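You operate a simulated robot arm through the tools that you are given. There is no shell and no other tool.

Carry out the task below with a simulated robot arm. There is one attempt and no reset: what you move stays moved.

## Task
Sort plug No. 72 out of the tester by its result, then latch in plug No. 57 and test it.
Fine: HOLDS goes in the tray marked GOOD, LEAKS in the one marked WORN; leave the dial alone.
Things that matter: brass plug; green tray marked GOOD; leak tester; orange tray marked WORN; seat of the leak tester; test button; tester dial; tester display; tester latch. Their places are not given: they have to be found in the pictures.

The check looks at the end state, three seconds after you hand in, the way a careful person would. Anything else that was tipped, shoved, dropped, spilled or broken makes it a failure.

## Robot
A 7-joint arm with a two-finger parallel gripper, fixed in place. Base frame: the origin is at the foot of the arm, x ahead of it, y to its left, z up. Units: m, degrees, N and s.
With the tool pointing down near the work surface it reaches from about 0.38 to 0.88 m from the base axis. Its first joint turns from -166.0 to 166.0 degrees. Payload 3.43 kg.
The TCP is the grasp point between the finger pads, 0.034 m short of the fingertips. In the tool frame z runs along the fingers and y along their closing line. Largest opening 0.128 m; finger width 0.024, thickness 0.012; the body of the gripper, 0.048 by 0.13 m, starts 0.096 m behind the TCP.
Orientation is told as [roll, pitch, yaw] about the base's x, y, z axes, in that order, counted from this pose: with the fingers straight down and closing along the base's y, the tool's x points along the base's -x, its y along +y and its z along -z.

## Interface
- The arm moves only by the tool send_rows. Its argument "increments" is a list of rows, each a list of 2 entries, a list of its own where there are three numbers: the shift along the tool's x, y, z in m, then the turn, a rotation vector about the tool's x, y, z in degrees. In form: [[[x, y, z], [ax, ay, az]], ...]. A call has 1 to 20 rows; each row is the pose to reach, as a shift and turn from the pose commanded when the call began, along the tool's axes at that moment. "jaw" is the opening, from 0 (shut) to 1 (fully open), set as the call begins (left out, the last holds). Rows are played at 5 a second. More than 0.05 m and 8.6 degrees between two rows, or a gripper value outside its range, and nothing of the call is played. A pose out of reach is approached as far as the arm can. The call stops where the force on the tool passes 90 N (or 10 N more than at its start, if that is more) or the arm is blocked; 0.2 s more then pass. Each finger travels about 0.153 m/s and halts on what it meets, pressing with about 22 N; the grip force reading is that of the motor and also rises with nothing between the fingers. The clock runs only during rows and for 0.2 s after the last one: add rows that repeat a pose to give the fingers time. It gives the time, the measured TCP pose, the force on the tool (base axes), the opening and the grip force at its end, in the units of the frame above (readings bear some noise), with the torque about the TCP (base axes, N m) and any sound that the robot's microphone picked up.
- Cameras (640 x 400 px; columns grow to the right, rows downward): "scene" is fixed at [0.0508, 0.4892, 1.6495]; the picture's right is [0.18, -0.98, 0.00], its down [-0.75, -0.14, -0.65] and it looks along [0.64, 0.12, -0.76] (base axes); focal length 318 px, centre (320, 200). "wrist" rides on the gripper at [0.076, -0.011, -0.16] in the tool frame; the picture's right is [0.15, 0.99, 0.00], its down [-0.88, 0.13, -0.46] and it looks along [-0.45, 0.07, 0.89] (tool axes); focal length 234 px, centre (320, 200).
- get_image(camera): a new picture of that camera. No time passes.
- locate(camera, pixels): for up to 12 pixels [column, row] of the newest picture of that camera ("zoom" is the newest enlarged one), the place [x, y, z] in the base frame of the surface seen there, good to about 0.002 m, but the place of the scene camera against the robot may be out by one fixed shift of up to 0.012 m in any direction. No time passes.
- close_up(camera, box): a new picture of the part [left, top, right, bottom] of that camera's present view, enlarged. No time passes.
- hand_in(): hands the job in; it is judged then, once.

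Leave the gripper open and the arm clear of the work at the hand-in unless told otherwise.

The tools are called as name(argument=value, ...) on one line, values as JSON. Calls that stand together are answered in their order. send_rows: Moves the arm, as the interface text tells. Its arguments: {"type":"object","properties":{"increments":{"type":"array","items":{"type":"array"}},"jaw":{"type":"number"}},"required":["increments"]} The other tools are called the same way: get_image (camera) takes a picture; locate (camera, pixels) gives the place of the surface under pixels of a picture; close_up (camera, box) takes an enlarged picture of a part of a camera's view; hand_in () hands the job in.

At the start:

```text
t: 0.0
tool_pos: [0.4215, 0.3629, 1.3108]
tcp_rot: [0.0, 0.0, 0.0]
ft_force: [-0.2, 0.0, -0.1]
moment: [0.01, 0.0, -0.02]
opening: 0.1279
gripper_force: 0.0
```

scene: 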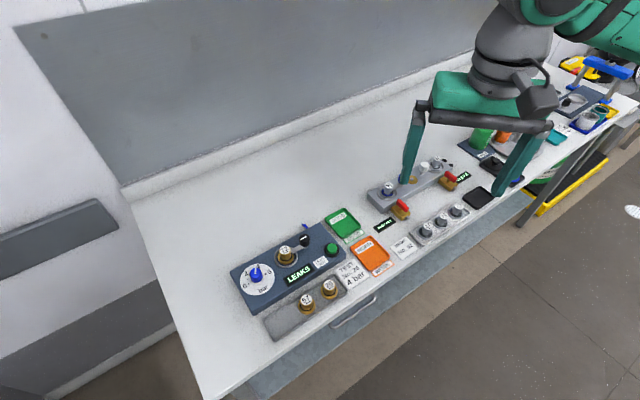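
wrist: 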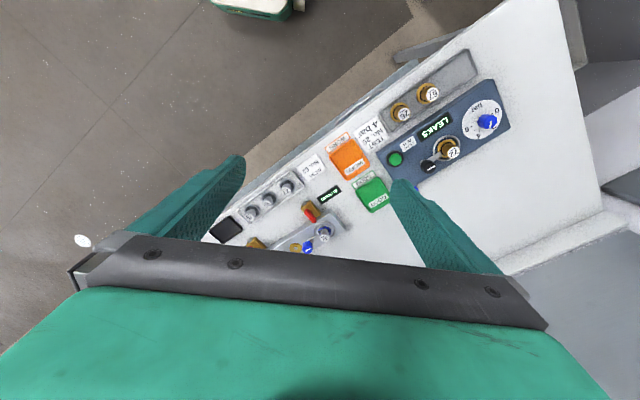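

I see the tester (blue-grey box) around scene pixel (285,265) with a display reading LEAKS, and two plugs in a rack below it. I'll take enlarged pictures to read everything.

close_up(camera="scene", box=[220, 200, 400, 345])

close_up(camera="wrist", box=[280, 40, 520, 220])

```text
2.76 times, centred on (310, 272) of scene
```

zoom: 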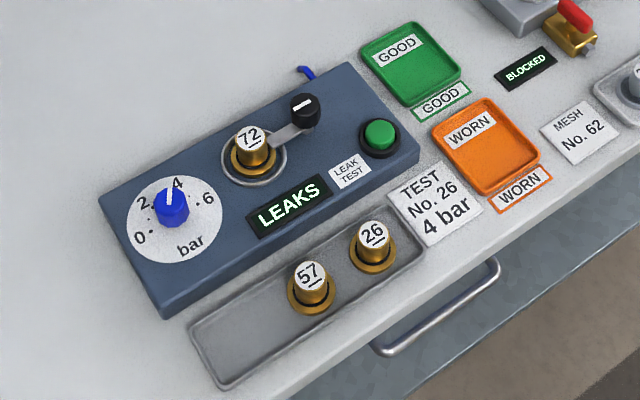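

```text
2.22 times, centred on (400, 130) of wrist
```

zoom: 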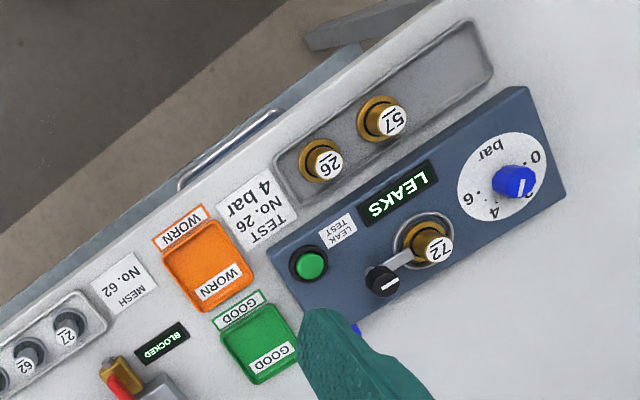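

The display reads LEAKS with plug 72 in the seat, so 72 is for the orange WORN tray. The latch is a black knob with a grey arm reaching to the plug. I'll zoom closer on the tester and measure places.

close_up(camera="scene", box=[270, 220, 350, 270])

locate(camera="scene", pixels=[[285, 249], [305, 239], [331, 249], [256, 275], [306, 299], [329, 287], [342, 222], [371, 254], [300, 274], [350, 300], [240, 270], [262, 310]])

```text
8.00 times, centred on (310, 245) of scene
```

zoom: 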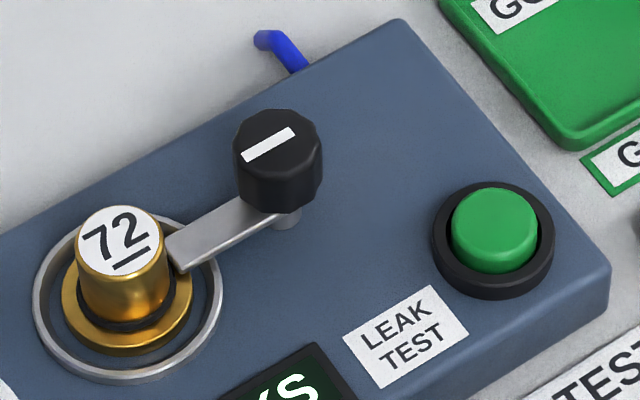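

```text
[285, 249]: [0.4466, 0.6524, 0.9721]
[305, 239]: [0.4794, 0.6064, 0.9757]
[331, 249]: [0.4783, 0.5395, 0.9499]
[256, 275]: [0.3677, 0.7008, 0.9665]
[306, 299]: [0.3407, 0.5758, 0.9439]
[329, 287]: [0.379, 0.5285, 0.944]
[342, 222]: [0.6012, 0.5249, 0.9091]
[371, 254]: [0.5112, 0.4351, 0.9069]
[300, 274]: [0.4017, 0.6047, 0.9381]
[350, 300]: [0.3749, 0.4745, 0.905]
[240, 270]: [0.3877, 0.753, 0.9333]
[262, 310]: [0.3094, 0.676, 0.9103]
```

I'll measure detailed points on the latest enlarged picture: plug top (118,242), flange, arm end (185,255), knob top (270,145), button top (493,225) and panel surface.

locate(camera="zoom", pixels=[[118, 242], [120, 335], [180, 305], [185, 252], [230, 222], [270, 145], [280, 195], [495, 225], [493, 290], [400, 60], [38, 290], [215, 300]])

close_up(camera="scene", box=[285, 265, 365, 315])

```text
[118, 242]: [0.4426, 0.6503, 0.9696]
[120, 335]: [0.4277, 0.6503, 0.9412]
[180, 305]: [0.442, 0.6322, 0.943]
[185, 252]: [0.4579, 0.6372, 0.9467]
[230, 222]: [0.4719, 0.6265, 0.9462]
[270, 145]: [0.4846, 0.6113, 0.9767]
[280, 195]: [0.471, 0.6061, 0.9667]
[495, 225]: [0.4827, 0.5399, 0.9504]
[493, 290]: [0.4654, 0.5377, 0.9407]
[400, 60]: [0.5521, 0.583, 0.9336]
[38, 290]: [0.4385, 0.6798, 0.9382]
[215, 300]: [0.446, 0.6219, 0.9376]
```

```text
8.00 times, centred on (325, 290) of scene
```

zoom: 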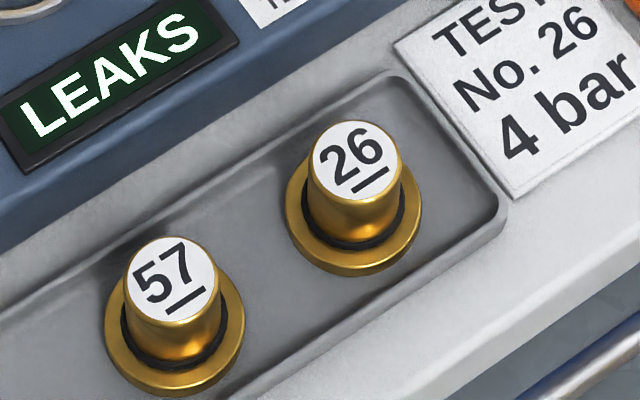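

Now measuring the rack plugs: 57 top at zoom (168,275), flange (175,370), rack floor, and 26 for clearance.

locate(camera="zoom", pixels=[[170, 275], [175, 380], [112, 335], [236, 335], [355, 160], [355, 265], [290, 215], [415, 215], [260, 300], [60, 330], [430, 300], [490, 200]])

close_up(camera="scene", box=[320, 200, 410, 280])

```text
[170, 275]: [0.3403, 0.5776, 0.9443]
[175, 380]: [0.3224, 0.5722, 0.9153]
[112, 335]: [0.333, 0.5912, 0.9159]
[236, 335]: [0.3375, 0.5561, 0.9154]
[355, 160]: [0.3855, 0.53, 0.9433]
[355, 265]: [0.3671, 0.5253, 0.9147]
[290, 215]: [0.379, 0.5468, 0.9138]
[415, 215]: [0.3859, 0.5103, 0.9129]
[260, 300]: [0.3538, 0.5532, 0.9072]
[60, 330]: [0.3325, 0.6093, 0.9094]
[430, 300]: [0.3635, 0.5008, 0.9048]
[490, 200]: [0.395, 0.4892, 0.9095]
```

```text
5.00 times, centred on (365, 240) of scene
```

zoom: 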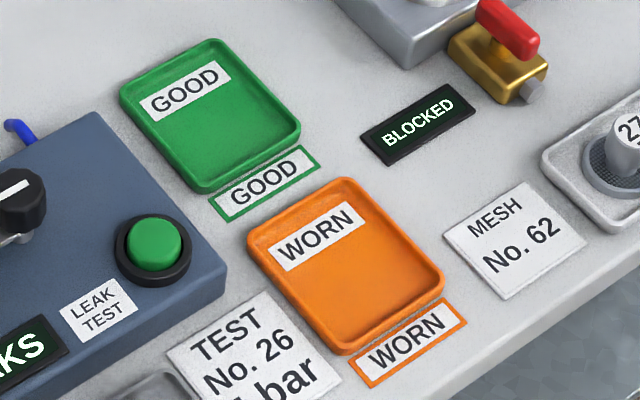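

Plug 57 sits at about (0.340, 0.577), plug 72 at about (0.443, 0.650), the knob at about (0.483, 0.609). The scene camera may be off by up to 12 mm, so I'll move above the tester (high, clear of everything) to measure with the wrist camera.

send_rows(increments=[[[0.01, 0.03, 0.02], [0, 0, 0]], [[0.02, 0.06, 0.04], [0, 0, 0]], [[0.03, 0.09, 0.06], [0, 0, 0]], [[0.04, 0.12, 0.08], [0, 0, 0]], [[0.05, 0.15, 0.1], [0, 0, 0]], [[0.06, 0.18, 0.12], [0, 0, 0]], [[0.07, 0.21, 0.14], [0, 0, 0]], [[0.0825, 0.237, 0.16], [0, 0, 0]], [[0.0825, 0.237, 0.16], [0, 0, 0]]])

get_image(camera="wrist")

get_image(camera="scene")

```text
t: 2.0
tool_pos: [0.3402, 0.5996, 1.1507]
tcp_rot: [0.0, 0.0, -0.1]
ft_force: [-0.2, -0.9, -0.3]
moment: [0.02, 0.0, 0.01]
opening: 0.1277
gripper_force: 0.0
```

```text
taken
```

wrist: 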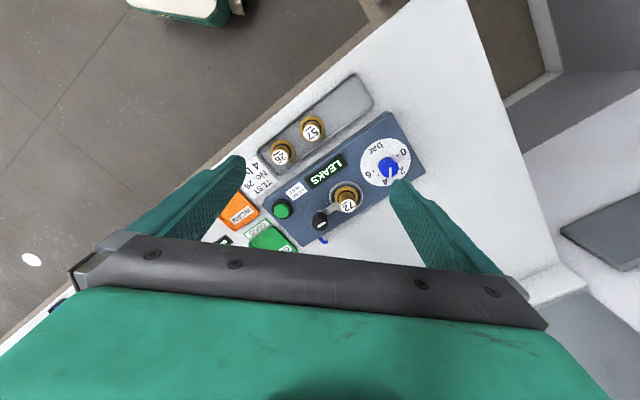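

```text
taken
```

scene: 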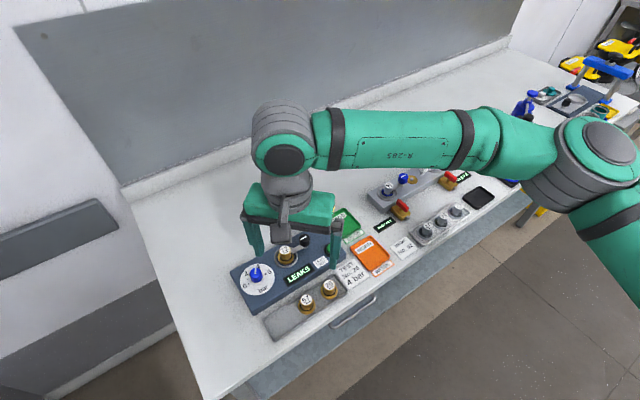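

The wrist camera now sees the tester clearly (around (335,180)). I'll enlarge that part and measure with it.

close_up(camera="wrist", box=[265, 165, 385, 240])

locate(camera="wrist", pixels=[[347, 205], [320, 219], [282, 209], [388, 168], [313, 130], [282, 157], [238, 212], [270, 238], [327, 170], [340, 85]])

```text
5.33 times, centred on (325, 202) of wrist
```

zoom: 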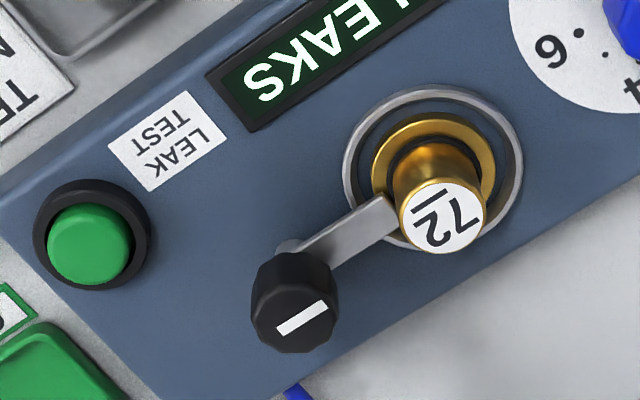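

```text
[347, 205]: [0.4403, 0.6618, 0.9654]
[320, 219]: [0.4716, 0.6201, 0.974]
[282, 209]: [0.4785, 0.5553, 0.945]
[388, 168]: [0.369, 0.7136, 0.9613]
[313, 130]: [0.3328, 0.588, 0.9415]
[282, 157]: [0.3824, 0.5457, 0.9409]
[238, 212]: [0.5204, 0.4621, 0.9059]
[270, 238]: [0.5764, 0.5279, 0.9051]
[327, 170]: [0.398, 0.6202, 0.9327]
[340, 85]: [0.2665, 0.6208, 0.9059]
```

I'll take finer points from this enlarged wrist picture: plug top centre (440,217), knob top (300,318), button top (90,245), arm end (385,215), flange edges and seat ring.

locate(camera="zoom", pixels=[[441, 217], [297, 318], [302, 318], [90, 245], [380, 215], [340, 235], [430, 125], [490, 185], [378, 175], [435, 95], [518, 165], [348, 175]])

close_up(camera="wrist", box=[265, 100, 345, 180])

```text
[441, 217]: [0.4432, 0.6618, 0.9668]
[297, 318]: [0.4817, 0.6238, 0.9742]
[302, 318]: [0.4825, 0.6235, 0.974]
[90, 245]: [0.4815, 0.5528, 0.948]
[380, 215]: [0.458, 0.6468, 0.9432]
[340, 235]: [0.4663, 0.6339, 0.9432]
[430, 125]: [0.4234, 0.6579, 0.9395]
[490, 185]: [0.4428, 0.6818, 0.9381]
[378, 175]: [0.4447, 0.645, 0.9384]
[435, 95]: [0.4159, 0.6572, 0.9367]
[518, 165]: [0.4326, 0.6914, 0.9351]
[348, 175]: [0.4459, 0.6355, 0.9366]
```

```text
5.00 times, centred on (305, 140) of wrist
```

zoom: 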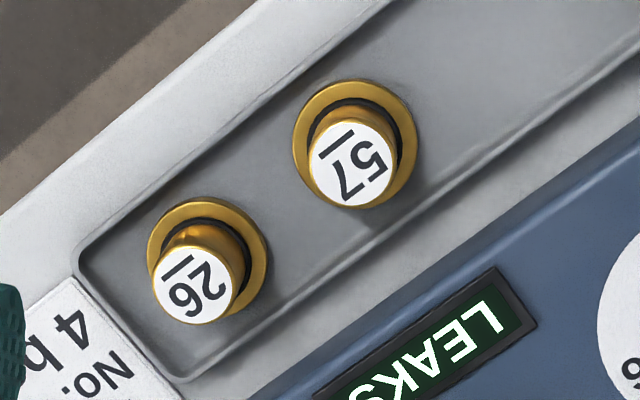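

Now the rack plugs with the wrist camera: 57 top centre (352,162), 26 top centre (197,285), plus flange edges and rack floor.

locate(camera="zoom", pixels=[[352, 163], [197, 285], [355, 90], [300, 150], [410, 150], [205, 205], [152, 250], [262, 260], [290, 250], [430, 60], [180, 370], [60, 250]])

close_up(camera="wrist", box=[200, 170, 330, 260])

```text
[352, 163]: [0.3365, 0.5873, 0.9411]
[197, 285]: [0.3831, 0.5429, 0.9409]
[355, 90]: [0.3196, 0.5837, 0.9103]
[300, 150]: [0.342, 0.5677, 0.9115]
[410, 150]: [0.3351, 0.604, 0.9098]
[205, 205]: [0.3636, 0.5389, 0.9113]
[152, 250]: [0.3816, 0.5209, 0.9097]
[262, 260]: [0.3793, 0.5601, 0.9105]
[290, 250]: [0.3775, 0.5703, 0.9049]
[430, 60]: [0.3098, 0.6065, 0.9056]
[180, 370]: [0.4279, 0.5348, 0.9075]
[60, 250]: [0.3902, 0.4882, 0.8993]
```

```text
4.44 times, centred on (265, 215) of wrist
```

zoom: 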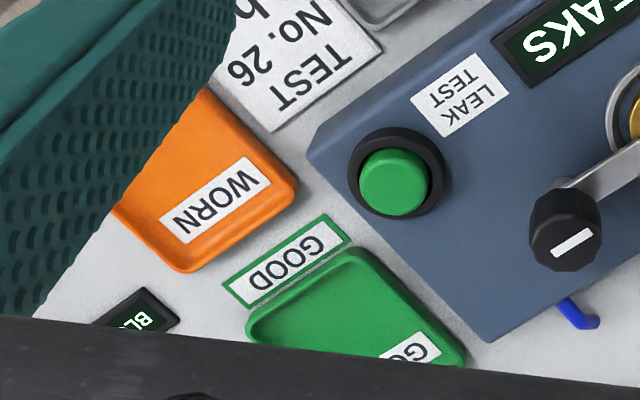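

The wrist camera gives: plug 72 at about (0.4435, 0.662), the knob at (0.482, 0.624), top 0.974, arm pointing along (-0.7, +0.7) onto the flange. Next I move above the knob with the tool turned 45° (fingers closing across the arm direction), partly closed, for a closer look.

send_rows(increments=[[[-0.024, 0.004, 0.008], [0, 0, 7.5]], [[-0.048, 0.008, 0.016], [0, 0, 15]], [[-0.072, 0.012, 0.024], [0, 0, 22.5]], [[-0.096, 0.016, 0.032], [0, 0, 30]], [[-0.12, 0.02, 0.04], [0, 0, 37.5]], [[-0.143, 0.0238, 0.05], [0, 0, 45]], [[-0.143, 0.0238, 0.05], [0, 0, 45]]], jaw=0.42)

get_image(camera="wrist")

close_up(camera="wrist", box=[240, 150, 400, 250])

```text
t: 3.6
tool_pos: [0.4837, 0.6262, 1.0997]
tcp_rot: [-0.1, 0.1, -45.1]
ft_force: [0.4, 0.3, 0.1]
moment: [0.03, -0.01, -0.04]
opening: 0.0538
gripper_force: 0.0
```

```text
taken
```

wrist: 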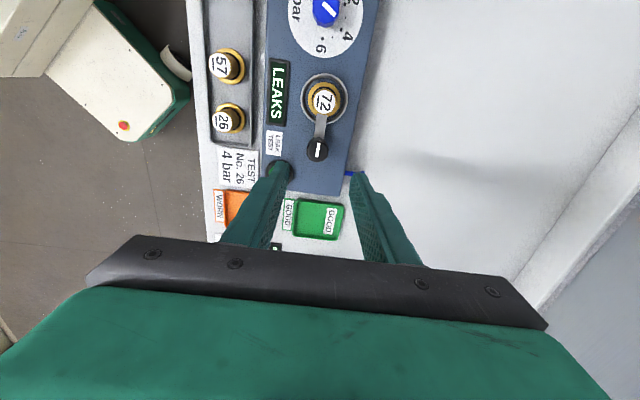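

```text
4.00 times, centred on (320, 200) of wrist
```

zoom: 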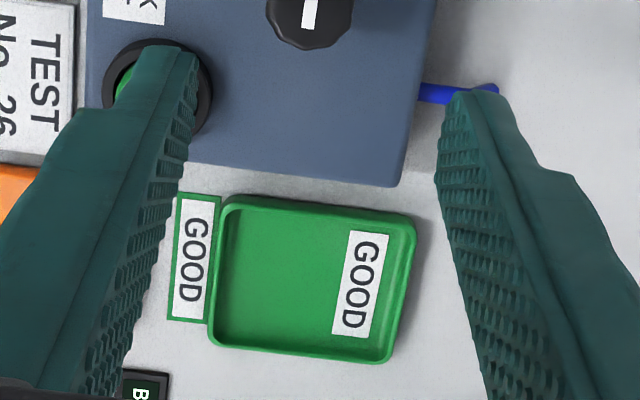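

I see the tester upright in the view: plug 72 at (324,101), knob at (317,150). I'll enlarge that part and measure it.

close_up(camera="wrist", box=[270, 70, 366, 190])

locate(camera="wrist", pixels=[[324, 101], [317, 150], [324, 82], [305, 98], [345, 98], [316, 124], [230, 67], [229, 120], [366, 40], [332, 190], [264, 150], [350, 150]])

```text
3.33 times, centred on (318, 130) of wrist
```

zoom: 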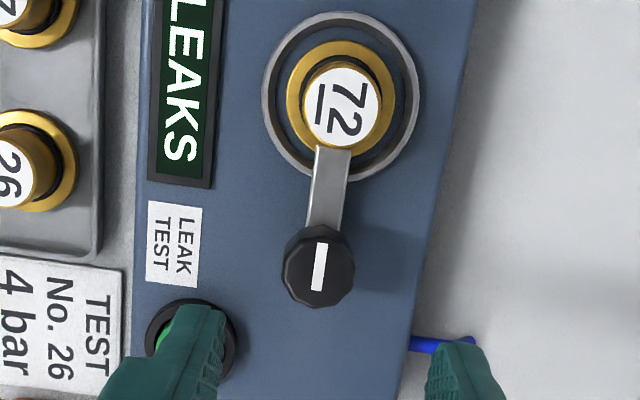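

```text
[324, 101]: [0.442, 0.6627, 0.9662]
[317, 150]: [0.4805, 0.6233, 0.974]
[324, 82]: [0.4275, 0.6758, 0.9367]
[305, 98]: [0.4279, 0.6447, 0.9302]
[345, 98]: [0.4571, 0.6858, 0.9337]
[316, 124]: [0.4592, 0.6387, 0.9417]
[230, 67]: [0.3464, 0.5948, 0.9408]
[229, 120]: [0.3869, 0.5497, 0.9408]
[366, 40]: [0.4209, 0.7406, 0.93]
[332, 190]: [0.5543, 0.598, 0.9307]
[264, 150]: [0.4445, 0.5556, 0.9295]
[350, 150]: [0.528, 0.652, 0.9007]
```

The knob is at (0.4805, 0.6233), right below the tool. I'll descend to just above the knob (tips at 0.986, knob top 0.974) and check alignment.

send_rows(increments=[[[0.0007, -0.0009, 0.03], [0, 0, 0]], [[0.0007, -0.0009, 0.06], [0, 0, 0]], [[0.0007, -0.0009, 0.081], [0, 0, 0]], [[0.0007, -0.0009, 0.081], [0, 0, 0]]])

get_image(camera="wrist")

close_up(camera="wrist", box=[240, 100, 400, 220])

close_up(camera="scene", box=[250, 190, 370, 290])

```text
t: 4.6
tool_pos: [0.4816, 0.6239, 1.0186]
tcp_rot: [0.0, -0.1, -45.2]
ft_force: [-0.6, -0.3, 0.1]
moment: [-0.01, 0.0, 0.0]
opening: 0.0542
gripper_force: 0.1
```

```text
taken
```

wrist: 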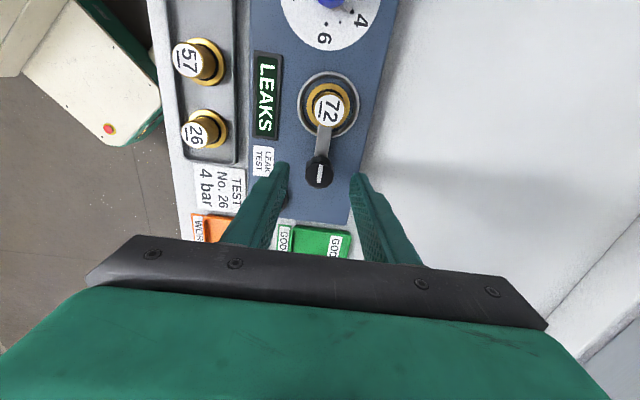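

```text
3.33 times, centred on (320, 160) of wrist
```

zoom: 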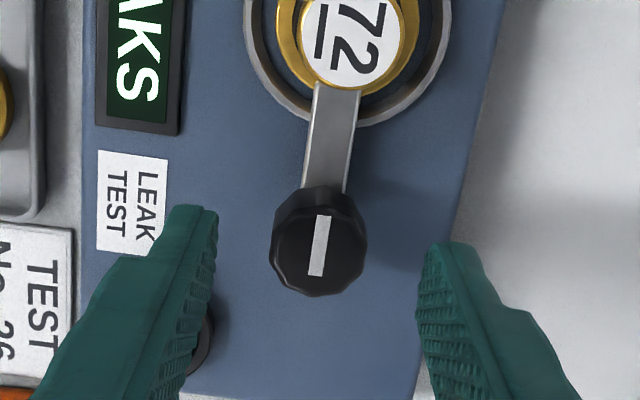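

```text
4.00 times, centred on (310, 240) of scene
```

zoom: 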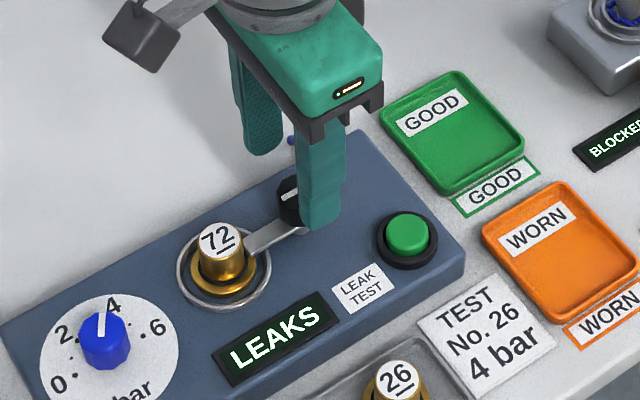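

The knob sits centred between the fingertips. I'll descend to tip height 0.957 and then close on the knob.

send_rows(increments=[[[0, 0, 0.014], [0, 0, 0]], [[0, 0, 0.0285], [0, 0, 0]], [[0, 0, 0.0285], [0, 0, 0]]])

send_rows(increments=[[[0, 0, 0], [0, 0, 0]], [[0, 0, 0], [0, 0, 0]], [[0, 0, 0], [0, 0, 0]], [[0, 0, 0], [0, 0, 0]]], jaw=0.1)

close_up(camera="wrist", box=[240, 100, 400, 220])

close_up(camera="scene", box=[250, 190, 370, 290])

```text
t: 5.4
tool_pos: [0.4821, 0.6247, 0.9904]
tcp_rot: [0.0, 0.0, -45.2]
ft_force: [0.0, 0.1, -0.1]
moment: [0.0, 0.01, 0.04]
opening: 0.0538
gripper_force: 0.0
```

```text
t: 6.4
tool_pos: [0.4832, 0.6238, 0.9907]
tcp_rot: [-0.2, 0.0, -45.1]
ft_force: [-7.7, -10.7, -1.3]
moment: [-0.15, -0.06, -0.05]
opening: 0.0276
gripper_force: 44.7
```

```text
3.33 times, centred on (320, 160) of wrist
```

zoom: 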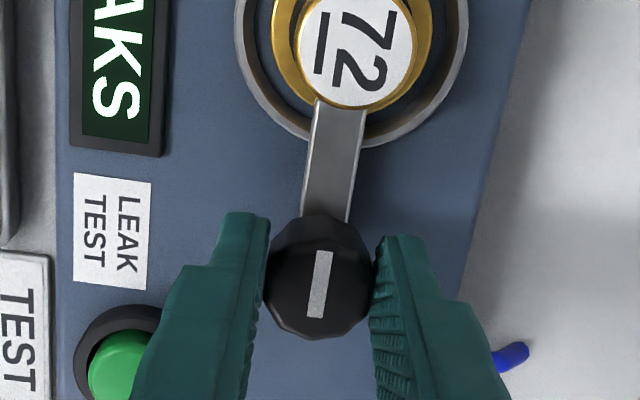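

```text
4.00 times, centred on (310, 240) of scene
```

zoom: 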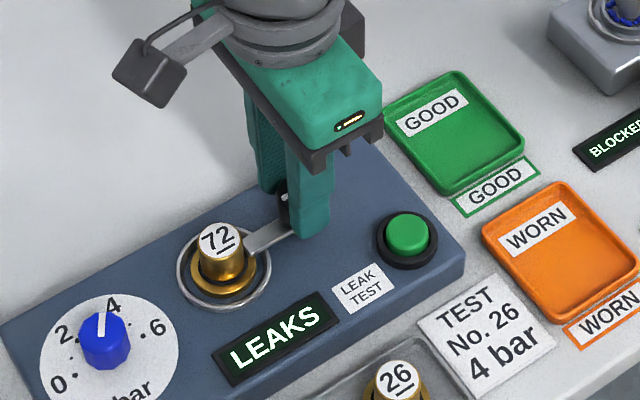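

Gripped on the knob (opening 0.0276) with a sideways force of about 13 N toward the front; I'll shift 1 mm that way to relieve it.

send_rows(increments=[[[0, -0.001, 0], [0, 0, 0]], [[0, -0.001, 0], [0, 0, 0]]])

```text
t: 7.0
tool_pos: [0.482, 0.6246, 0.9909]
tcp_rot: [0.1, 0.1, -45.1]
ft_force: [-3.7, -2.1, -4.0]
moment: [-0.69, 0.01, 0.0]
opening: 0.0277
gripper_force: 44.8
```

Force relieved. Now a small test turn of 4° clockwise (seen from above) to learn which way the latch moves, watching the torque.

send_rows(increments=[[[0, 0, 0], [0, 0, 2]], [[0, 0, 0], [0, 0, 4]], [[0, 0, 0], [0, 0, 4]]])

close_up(camera="wrist", box=[240, 100, 400, 220])

```text
t: 7.8
tool_pos: [0.482, 0.6247, 0.9901]
tcp_rot: [0.0, 0.0, -49.2]
ft_force: [5.6, 8.9, -3.9]
moment: [0.05, 0.05, 0.06]
opening: 0.028
gripper_force: 44.9
```

```text
3.33 times, centred on (320, 160) of wrist
```

zoom: 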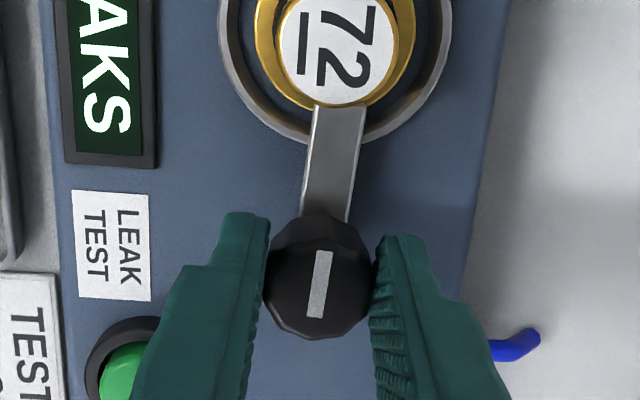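

The arm turned with the knob clockwise with almost no torque (0.06 N m). I'll continue clockwise in steps: another 32° and check.

send_rows(increments=[[[0, 0.0005, 0], [0, 0, 8]], [[0, 0.0005, 0], [0, 0, 16]], [[0, 0.0005, 0], [0, 0, 24]], [[0, 0.0005, 0], [0, 0, 32]], [[0, 0.0005, 0], [0, 0, 32]]])

close_up(camera="wrist", box=[240, 100, 400, 220])

close_up(camera="scene", box=[250, 190, 370, 290])

```text
t: 9.0
tool_pos: [0.4829, 0.6258, 0.9907]
tcp_rot: [0.2, 0.1, -81.2]
ft_force: [30.0, 27.3, 0.9]
moment: [0.55, -0.64, 0.08]
opening: 0.0276
gripper_force: 44.5
```

```text
3.33 times, centred on (320, 160) of wrist
```

zoom: 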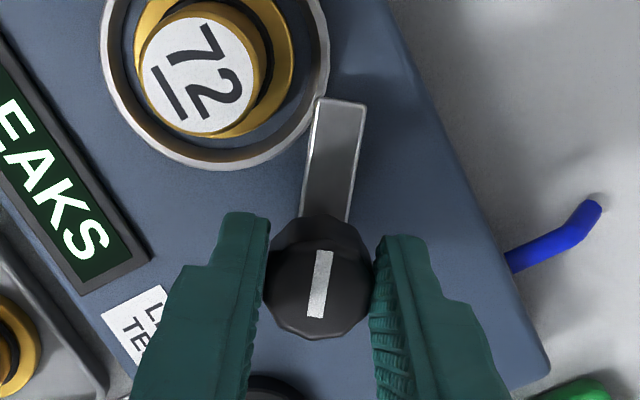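

```text
4.00 times, centred on (310, 240) of scene
```

zoom: 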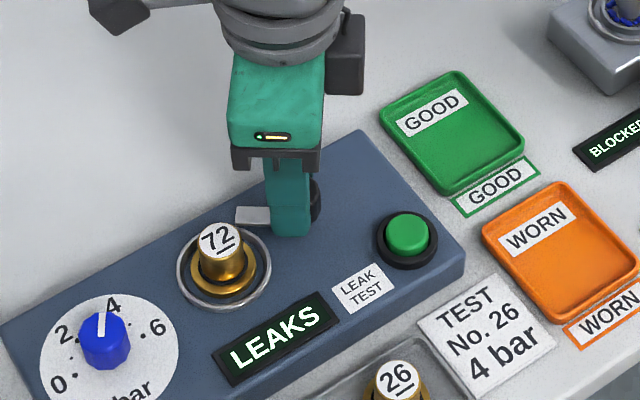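

The latch arm is now well off plug 72's flange, but a side force (30, 27) N has built up from a small offset between tool axis and knob axis. I'll shift 1 mm in +x and +y to relieve it.

send_rows(increments=[[[0.0008, 0.0011, 0], [0, 0, 0]], [[0.0008, 0.0011, 0], [0, 0, 0]]])

```text
t: 9.6
tool_pos: [0.4831, 0.6239, 0.9902]
tcp_rot: [-0.1, 0.1, -81.1]
ft_force: [25.9, 15.2, 7.1]
moment: [1.17, -0.16, 0.08]
opening: 0.0276
gripper_force: 44.8
```

send_rows(increments=[[[0.0008, 0.0022, 0], [0, 0, 0]], [[0.0008, 0.0022, 0], [0, 0, 0]]])

```text
t: 10.2
tool_pos: [0.4847, 0.6254, 0.9904]
tcp_rot: [-0.2, -0.2, -81.0]
ft_force: [6.3, -7.9, 14.2]
moment: [-1.11, -0.54, 0.01]
opening: 0.0274
gripper_force: 45.0
```

Relieved. Now turn 16° further with a small compensating shift and check.

send_rows(increments=[[[0, 0.0006, 0], [0, 0, 8]], [[-0.0001, 0.0012, 0], [0, 0, 16]], [[-0.0001, 0.0012, 0], [0, 0, 16]]])

close_up(camera="wrist", box=[240, 100, 400, 220])

```text
t: 11.0
tool_pos: [0.4843, 0.6257, 0.9903]
tcp_rot: [0.0, 0.1, -97.2]
ft_force: [-1.2, -14.2, 12.4]
moment: [-1.28, -0.17, 0.0]
opening: 0.0277
gripper_force: 44.7
```

```text
3.33 times, centred on (320, 160) of wrist
```

zoom: 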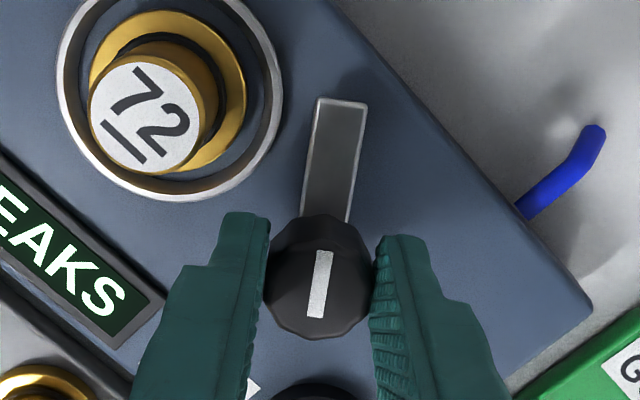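

Turned 52° with modest forces. Turning further to about 90° open, with a small compensation in −y.

send_rows(increments=[[[-0.0008, 0.0002, 0], [0, 0, 8]], [[-0.0008, 0.0004, 0], [0, 0, 16]], [[-0.0008, 0.0004, 0], [0, 0, 16]]])

```text
t: 11.8
tool_pos: [0.4875, 0.6247, 0.9898]
tcp_rot: [0.0, 0.0, -113.0]
ft_force: [-1.9, -14.2, 8.3]
moment: [-0.1, -0.34, 0.02]
opening: 0.0276
gripper_force: 45.3
```

Forces stay low (−14 N in y). Another 20° to reach roughly 88° open.

send_rows(increments=[[[-0.0006, 0, 0], [0, 0, 7]], [[-0.0008, 0, 0], [0, 0, 14]], [[-0.0008, 0, 0], [0, 0, 20]], [[-0.0008, 0, 0], [0, 0, 20]]])

close_up(camera="wrist", box=[240, 100, 400, 220])

close_up(camera="scene", box=[250, 190, 370, 290])

```text
t: 12.8
tool_pos: [0.488, 0.6235, 0.9901]
tcp_rot: [0.0, 0.2, -133.2]
ft_force: [11.4, -4.9, -0.9]
moment: [0.46, -0.36, 0.02]
opening: 0.0275
gripper_force: 45.0
```

```text
3.33 times, centred on (320, 160) of wrist
```

zoom: 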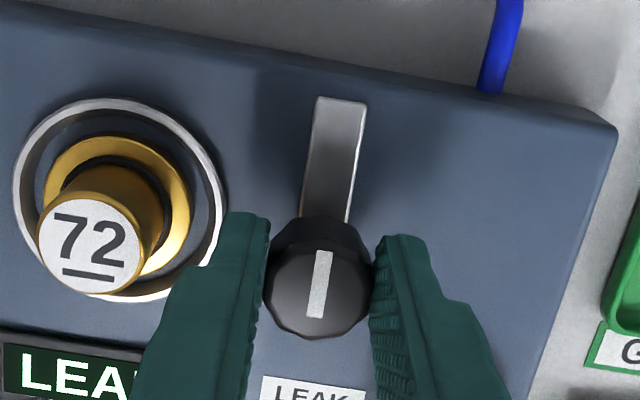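

```text
4.00 times, centred on (310, 240) of scene
```

zoom: 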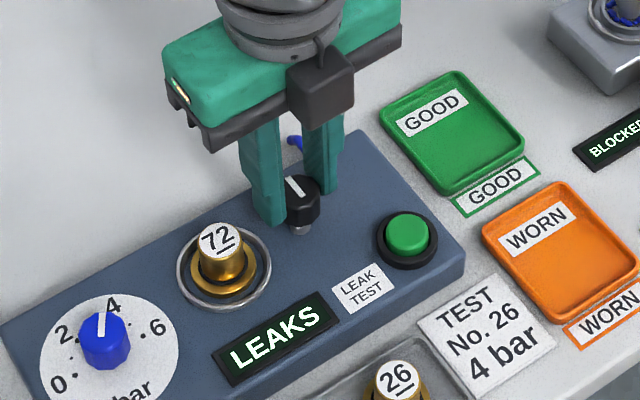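

The latch is about 88° open (arm pointing to the back of the tester, clear of plug 72). I'll open the fingers a little (to 0.041 so as not to touch plug 72) and then lift straight up.

send_rows(increments=[[[0, 0, 0], [0, 0, 0]], [[0, 0, 0], [0, 0, 0]], [[0, 0, -0.02], [0, 0, 0]], [[0, 0, -0.05], [0, 0, 0]], [[0, 0, -0.09], [0, 0, 0]], [[0, 0, -0.11], [0, 0, 0]], [[0, 0, -0.11], [0, 0, 0]]], jaw=0.32)

get_image(camera="wrist")

close_up(camera="scene", box=[250, 190, 370, 290])

```text
t: 14.4
tool_pos: [0.4868, 0.6246, 1.1004]
tcp_rot: [0.0, -0.1, -133.0]
ft_force: [0.3, -0.1, 0.1]
moment: [-0.03, 0.01, -0.01]
opening: 0.0412
gripper_force: 0.1
```

```text
taken
```

wrist: 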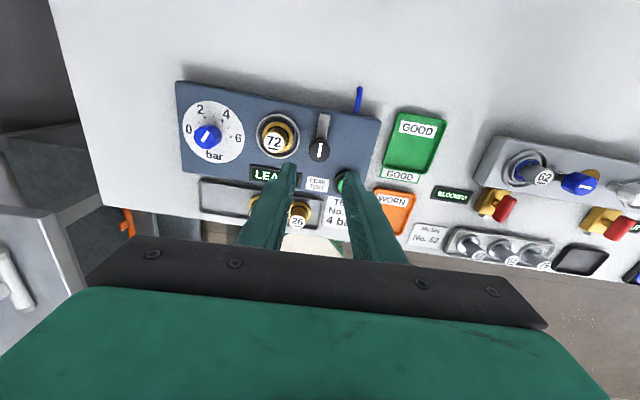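

```text
4.00 times, centred on (310, 240) of scene
```

zoom: 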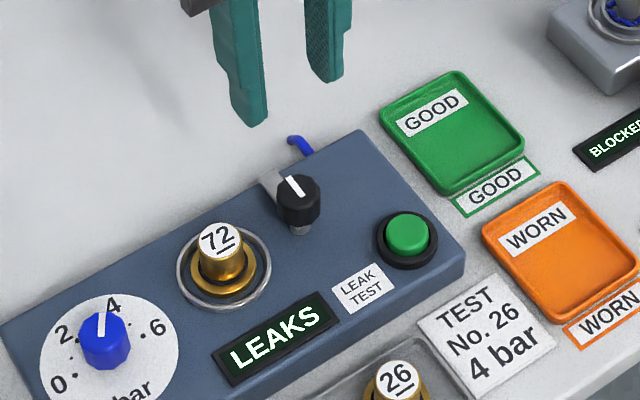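

The latch arm is now clearly open and the fingers are off it. From this new viewing direction I'll re-measure plug 72 (273,141), the knob (319,150) and others to check for bias in the measured places.

close_up(camera="wrist", box=[235, 95, 395, 195])

```text
4.00 times, centred on (315, 145) of wrist
```

zoom: 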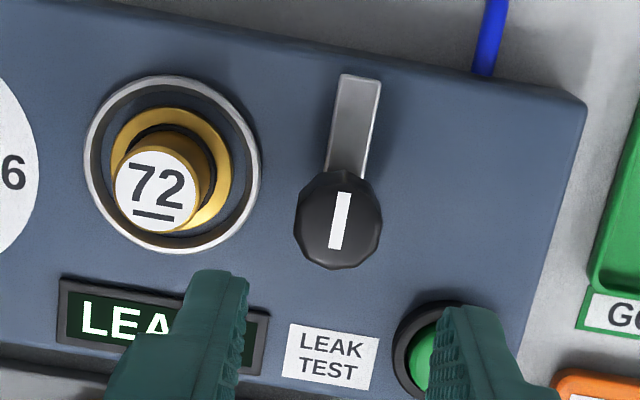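

I'll measure plug top centre (157,190), knob top centre (339,224), and flange/ring edges in this enlarged view.

locate(camera="zoom", pixels=[[157, 190], [339, 224], [339, 215], [120, 135], [225, 165], [170, 112], [90, 140], [255, 165], [172, 80], [165, 248], [355, 100], [205, 220]])

```text
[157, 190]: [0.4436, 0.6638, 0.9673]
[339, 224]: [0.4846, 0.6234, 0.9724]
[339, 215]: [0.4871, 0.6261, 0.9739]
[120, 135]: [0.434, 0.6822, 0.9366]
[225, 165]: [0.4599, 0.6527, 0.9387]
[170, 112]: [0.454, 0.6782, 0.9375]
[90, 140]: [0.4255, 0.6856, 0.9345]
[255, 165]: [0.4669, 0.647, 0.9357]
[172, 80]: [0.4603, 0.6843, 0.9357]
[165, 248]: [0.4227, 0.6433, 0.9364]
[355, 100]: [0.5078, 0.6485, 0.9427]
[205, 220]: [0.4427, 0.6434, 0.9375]
```

Consistent: plug 72 and the seat ring centre at about (0.443, 0.663). I'll turn the tool back to −45° while moving over plug 72, staying high, with the fingers open to about 0.051.

send_rows(increments=[[[0, -0.005, 0], [0, 0, -8]], [[0, -0.01, 0], [0, 0, -16]], [[0, -0.015, 0], [0, 0, -24]], [[0, -0.02, 0], [0, 0, -32]], [[0, -0.026, 0], [0, 0, -40]], [[0, -0.032, 0], [0, 0, -48]], [[0, -0.038, 0], [0, 0, -56]], [[0, -0.044, 0], [0, 0, -64]], [[0, -0.05, 0], [0, 0, -72]], [[-0.001, -0.055, 0], [0, 0, -80]], [[-0.0015, -0.0588, 0], [0, 0, -88]], [[-0.0015, -0.0588, 0], [0, 0, -88]]], jaw=0.4)

get_image(camera="wrist")

close_up(camera="wrist", box=[240, 110, 400, 230])

```text
t: 17.0
tool_pos: [0.4432, 0.6643, 1.1001]
tcp_rot: [0.0, 0.0, -45.0]
ft_force: [-0.2, 0.3, -0.7]
moment: [0.0, -0.01, 0.0]
opening: 0.051
gripper_force: 0.1
```

```text
taken
```

wrist: 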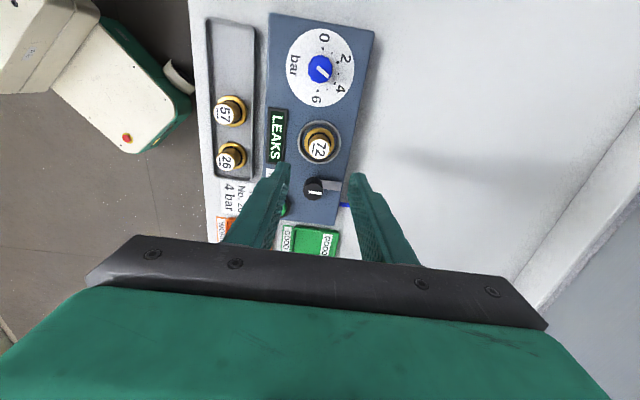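

```text
3.33 times, centred on (320, 170) of wrist
```

zoom: 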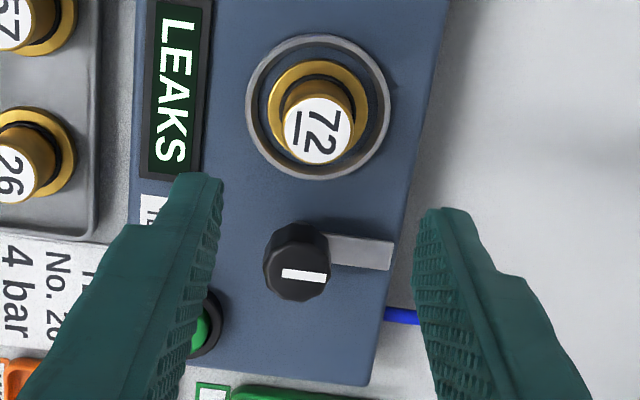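

I'm above plug 72. Measuring plug 72's top (317,132) again plus rack plugs and the tester's front edge in this view.

locate(camera="zoom", pixels=[[317, 130], [320, 36], [250, 100], [388, 105], [318, 178], [296, 270], [140, 60], [128, 200], [105, 60]])

close_up(camera="wrist", box=[195, 70, 295, 220])

```text
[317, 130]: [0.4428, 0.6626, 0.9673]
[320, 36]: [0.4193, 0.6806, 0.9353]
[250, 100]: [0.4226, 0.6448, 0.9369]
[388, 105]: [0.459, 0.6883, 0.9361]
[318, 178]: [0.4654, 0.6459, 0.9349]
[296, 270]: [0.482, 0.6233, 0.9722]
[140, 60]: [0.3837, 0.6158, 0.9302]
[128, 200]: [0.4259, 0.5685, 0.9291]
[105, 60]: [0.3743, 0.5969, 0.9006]
```

```text
2.67 times, centred on (245, 145) of wrist
```

zoom: 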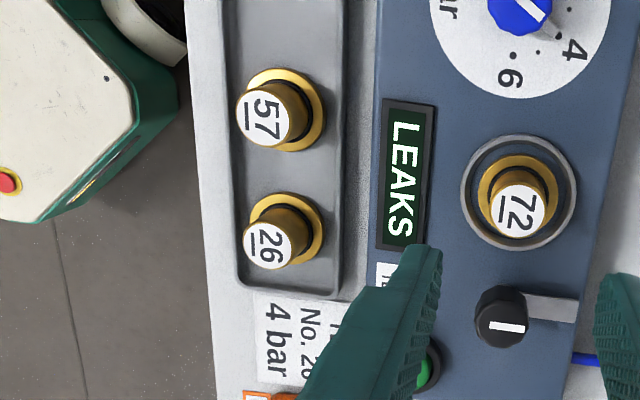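

Plug 72 confirmed at (0.4428, 0.6626). I'll descend to just above its top (tips about 0.976), then look.

send_rows(increments=[[[-0.0005, -0.0009, 0.03], [0, 0, 0]], [[-0.0005, -0.0009, 0.06], [0, 0, 0]], [[-0.0005, -0.0009, 0.09], [0, 0, 0]], [[-0.0005, -0.0009, 0.09], [0, 0, 0]]])

close_up(camera="wrist", box=[240, 110, 400, 230])

close_up(camera="scene", box=[240, 190, 360, 290])

```text
t: 18.0
tool_pos: [0.4426, 0.6616, 1.0086]
tcp_rot: [0.0, 0.0, -45.0]
ft_force: [-0.3, -0.2, 1.2]
moment: [0.03, 0.01, -0.01]
opening: 0.0515
gripper_force: 0.0
```

```text
3.33 times, centred on (320, 170) of wrist
```

zoom: 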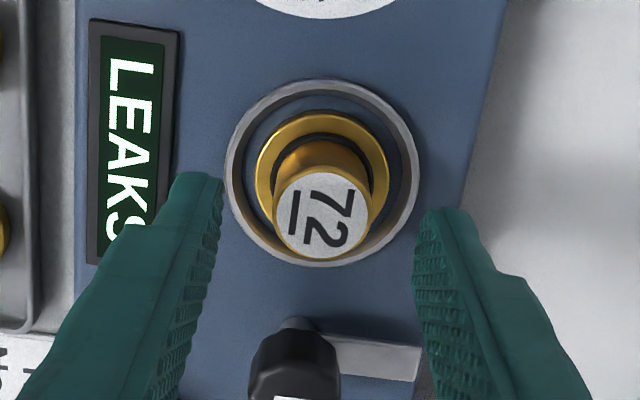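

```text
4.00 times, centred on (300, 240) of scene
```

zoom: 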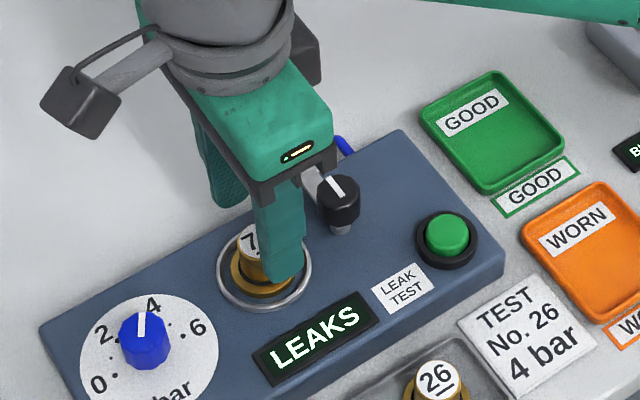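

Aligned. Descending to tip height ≈0.946 (just above the flange) and closing on the plug body.

send_rows(increments=[[[0, 0, 0.015], [0, 0, 0]], [[0, 0, 0.0295], [0, 0, 0]], [[0, 0, 0.0295], [0, 0, 0]]])

send_rows(increments=[[[0, 0, 0], [0, 0, 0]], [[0, 0, 0], [0, 0, 0]], [[0, 0, 0], [0, 0, 0]], [[0, 0, 0], [0, 0, 0]]], jaw=0.05)

close_up(camera="wrist", box=[240, 110, 400, 230])

```text
t: 18.8
tool_pos: [0.4414, 0.662, 0.9802]
tcp_rot: [0.0, 0.0, -45.2]
ft_force: [-0.5, 0.8, -0.2]
moment: [-0.03, 0.0, 0.02]
opening: 0.0511
gripper_force: 0.1
```

```text
t: 19.8
tool_pos: [0.4416, 0.6626, 0.9793]
tcp_rot: [0.0, 0.0, -45.1]
ft_force: [-0.9, 0.3, 0.7]
moment: [-0.04, -0.02, 0.0]
opening: 0.0271
gripper_force: 22.2
```

```text
3.33 times, centred on (320, 170) of wrist
```

zoom: 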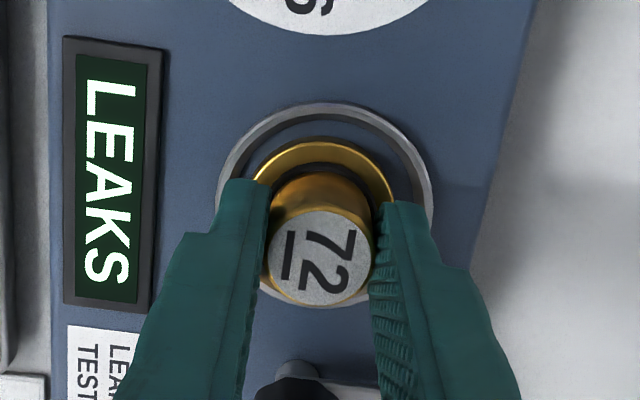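

Plug 72 is gripped (opening 0.0271, 22 N, no side force). Lifting slowly, straight up.

send_rows(increments=[[[0, 0, -0.005], [0, 0, 0]], [[0, 0, -0.012], [0, 0, 0]], [[0, 0, -0.03], [0, 0, 0]], [[0, 0, -0.06], [0, 0, 0]], [[0, 0, -0.09], [0, 0, 0]], [[0, 0, -0.09], [0, 0, 0]]])

get_image(camera="wrist")

close_up(camera="scene", box=[240, 170, 400, 300])

```text
t: 21.2
tool_pos: [0.4406, 0.6622, 1.0713]
tcp_rot: [0.0, 0.0, -45.0]
ft_force: [0.3, -0.2, -2.0]
moment: [-0.02, 0.01, 0.04]
opening: 0.027
gripper_force: 22.3
```

```text
taken
```

wrist: 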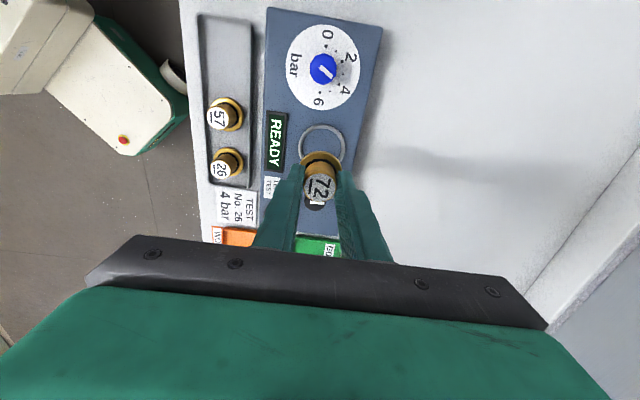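

```text
3.08 times, centred on (320, 235) of scene
```

zoom: 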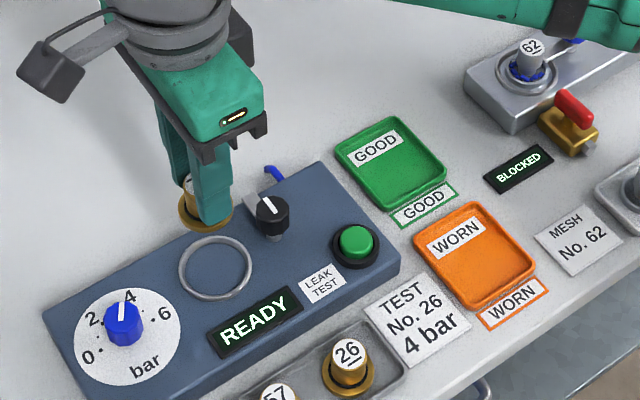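

Plug 72 is out, and the display now reads READY. I'll measure the empty seat ring now and the WORN tray from the scene camera.

close_up(camera="wrist", box=[280, 100, 370, 170])

locate(camera="scene", pixels=[[371, 254], [354, 243], [372, 236], [390, 257], [369, 272], [374, 259], [342, 222], [350, 305], [300, 274]])

close_up(camera="scene", box=[330, 210, 420, 280])

```text
5.71 times, centred on (325, 135) of wrist
```

zoom: 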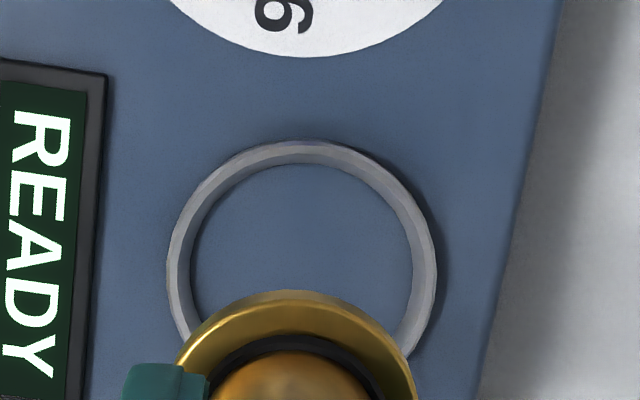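

```text
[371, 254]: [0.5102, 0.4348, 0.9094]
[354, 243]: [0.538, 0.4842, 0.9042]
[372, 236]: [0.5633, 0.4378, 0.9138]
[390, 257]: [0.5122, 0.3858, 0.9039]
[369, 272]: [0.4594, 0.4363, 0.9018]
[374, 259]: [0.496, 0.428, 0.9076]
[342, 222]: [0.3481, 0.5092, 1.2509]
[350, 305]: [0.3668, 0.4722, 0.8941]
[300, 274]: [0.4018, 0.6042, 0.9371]
```

```text
5.71 times, centred on (375, 245) of scene
```

zoom: 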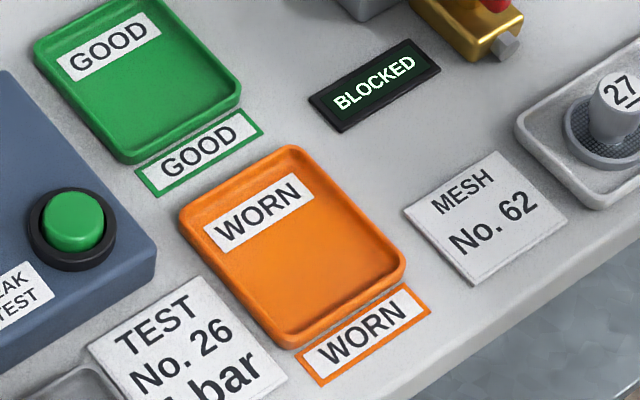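

I'll re-take the seat picture and locate points on the ring (top, left, right) to fix the seat's centre.

close_up(camera="wrist", box=[280, 100, 370, 170])

locate(camera="zoom", pixels=[[305, 151], [178, 265], [427, 265], [215, 185], [395, 190], [182, 310], [420, 310], [300, 230], [300, 200], [350, 250]])

```text
5.71 times, centred on (325, 135) of wrist
```

zoom: 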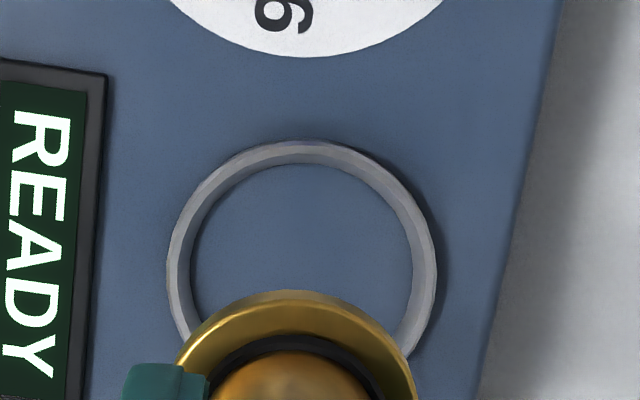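

```text
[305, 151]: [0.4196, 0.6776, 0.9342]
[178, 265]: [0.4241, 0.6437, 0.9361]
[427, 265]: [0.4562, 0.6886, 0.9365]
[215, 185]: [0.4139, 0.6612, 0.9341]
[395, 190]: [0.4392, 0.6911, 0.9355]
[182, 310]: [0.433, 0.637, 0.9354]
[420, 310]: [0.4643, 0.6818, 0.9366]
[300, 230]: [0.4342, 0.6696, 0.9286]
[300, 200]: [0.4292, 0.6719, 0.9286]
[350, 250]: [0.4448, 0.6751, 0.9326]
```

Seat centre ≈ (0.4435, 0.663), matching where plug 72 sat; its floor is flat inside a low ring. Now I carry plug 72 at height to above the WORN tray (about (0.509, 0.448)) and look before lowering.

send_rows(increments=[[[-0.03, -0.0156, 0], [0, 0, 0]], [[-0.065, -0.0338, 0], [0, 0, 0]], [[-0.1, -0.052, 0], [0, 0, 0]], [[-0.135, -0.07, 0], [0, 0, 0]], [[-0.17, -0.088, 0], [0, 0, 0]], [[-0.2, -0.104, 0], [0, 0, 0]], [[-0.2, -0.104, 0], [0, 0, 0]]])

get_image(camera="wrist")

close_up(camera="scene", box=[290, 180, 440, 300])

```text
t: 22.8
tool_pos: [0.5109, 0.4481, 1.0676]
tcp_rot: [0.0, 0.0, -45.0]
ft_force: [0.0, -0.7, -2.0]
moment: [-0.02, 0.02, 0.0]
opening: 0.0271
gripper_force: 21.8
```

```text
taken
```

wrist: 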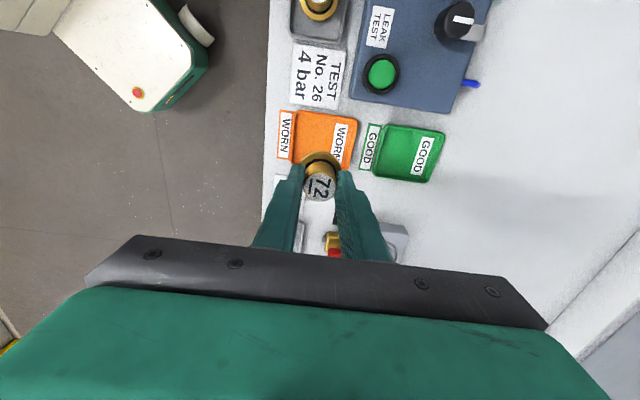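

```text
3.33 times, centred on (365, 240) of scene
```

zoom: 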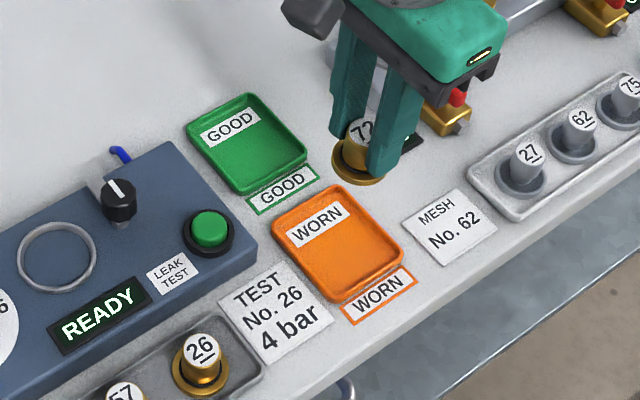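

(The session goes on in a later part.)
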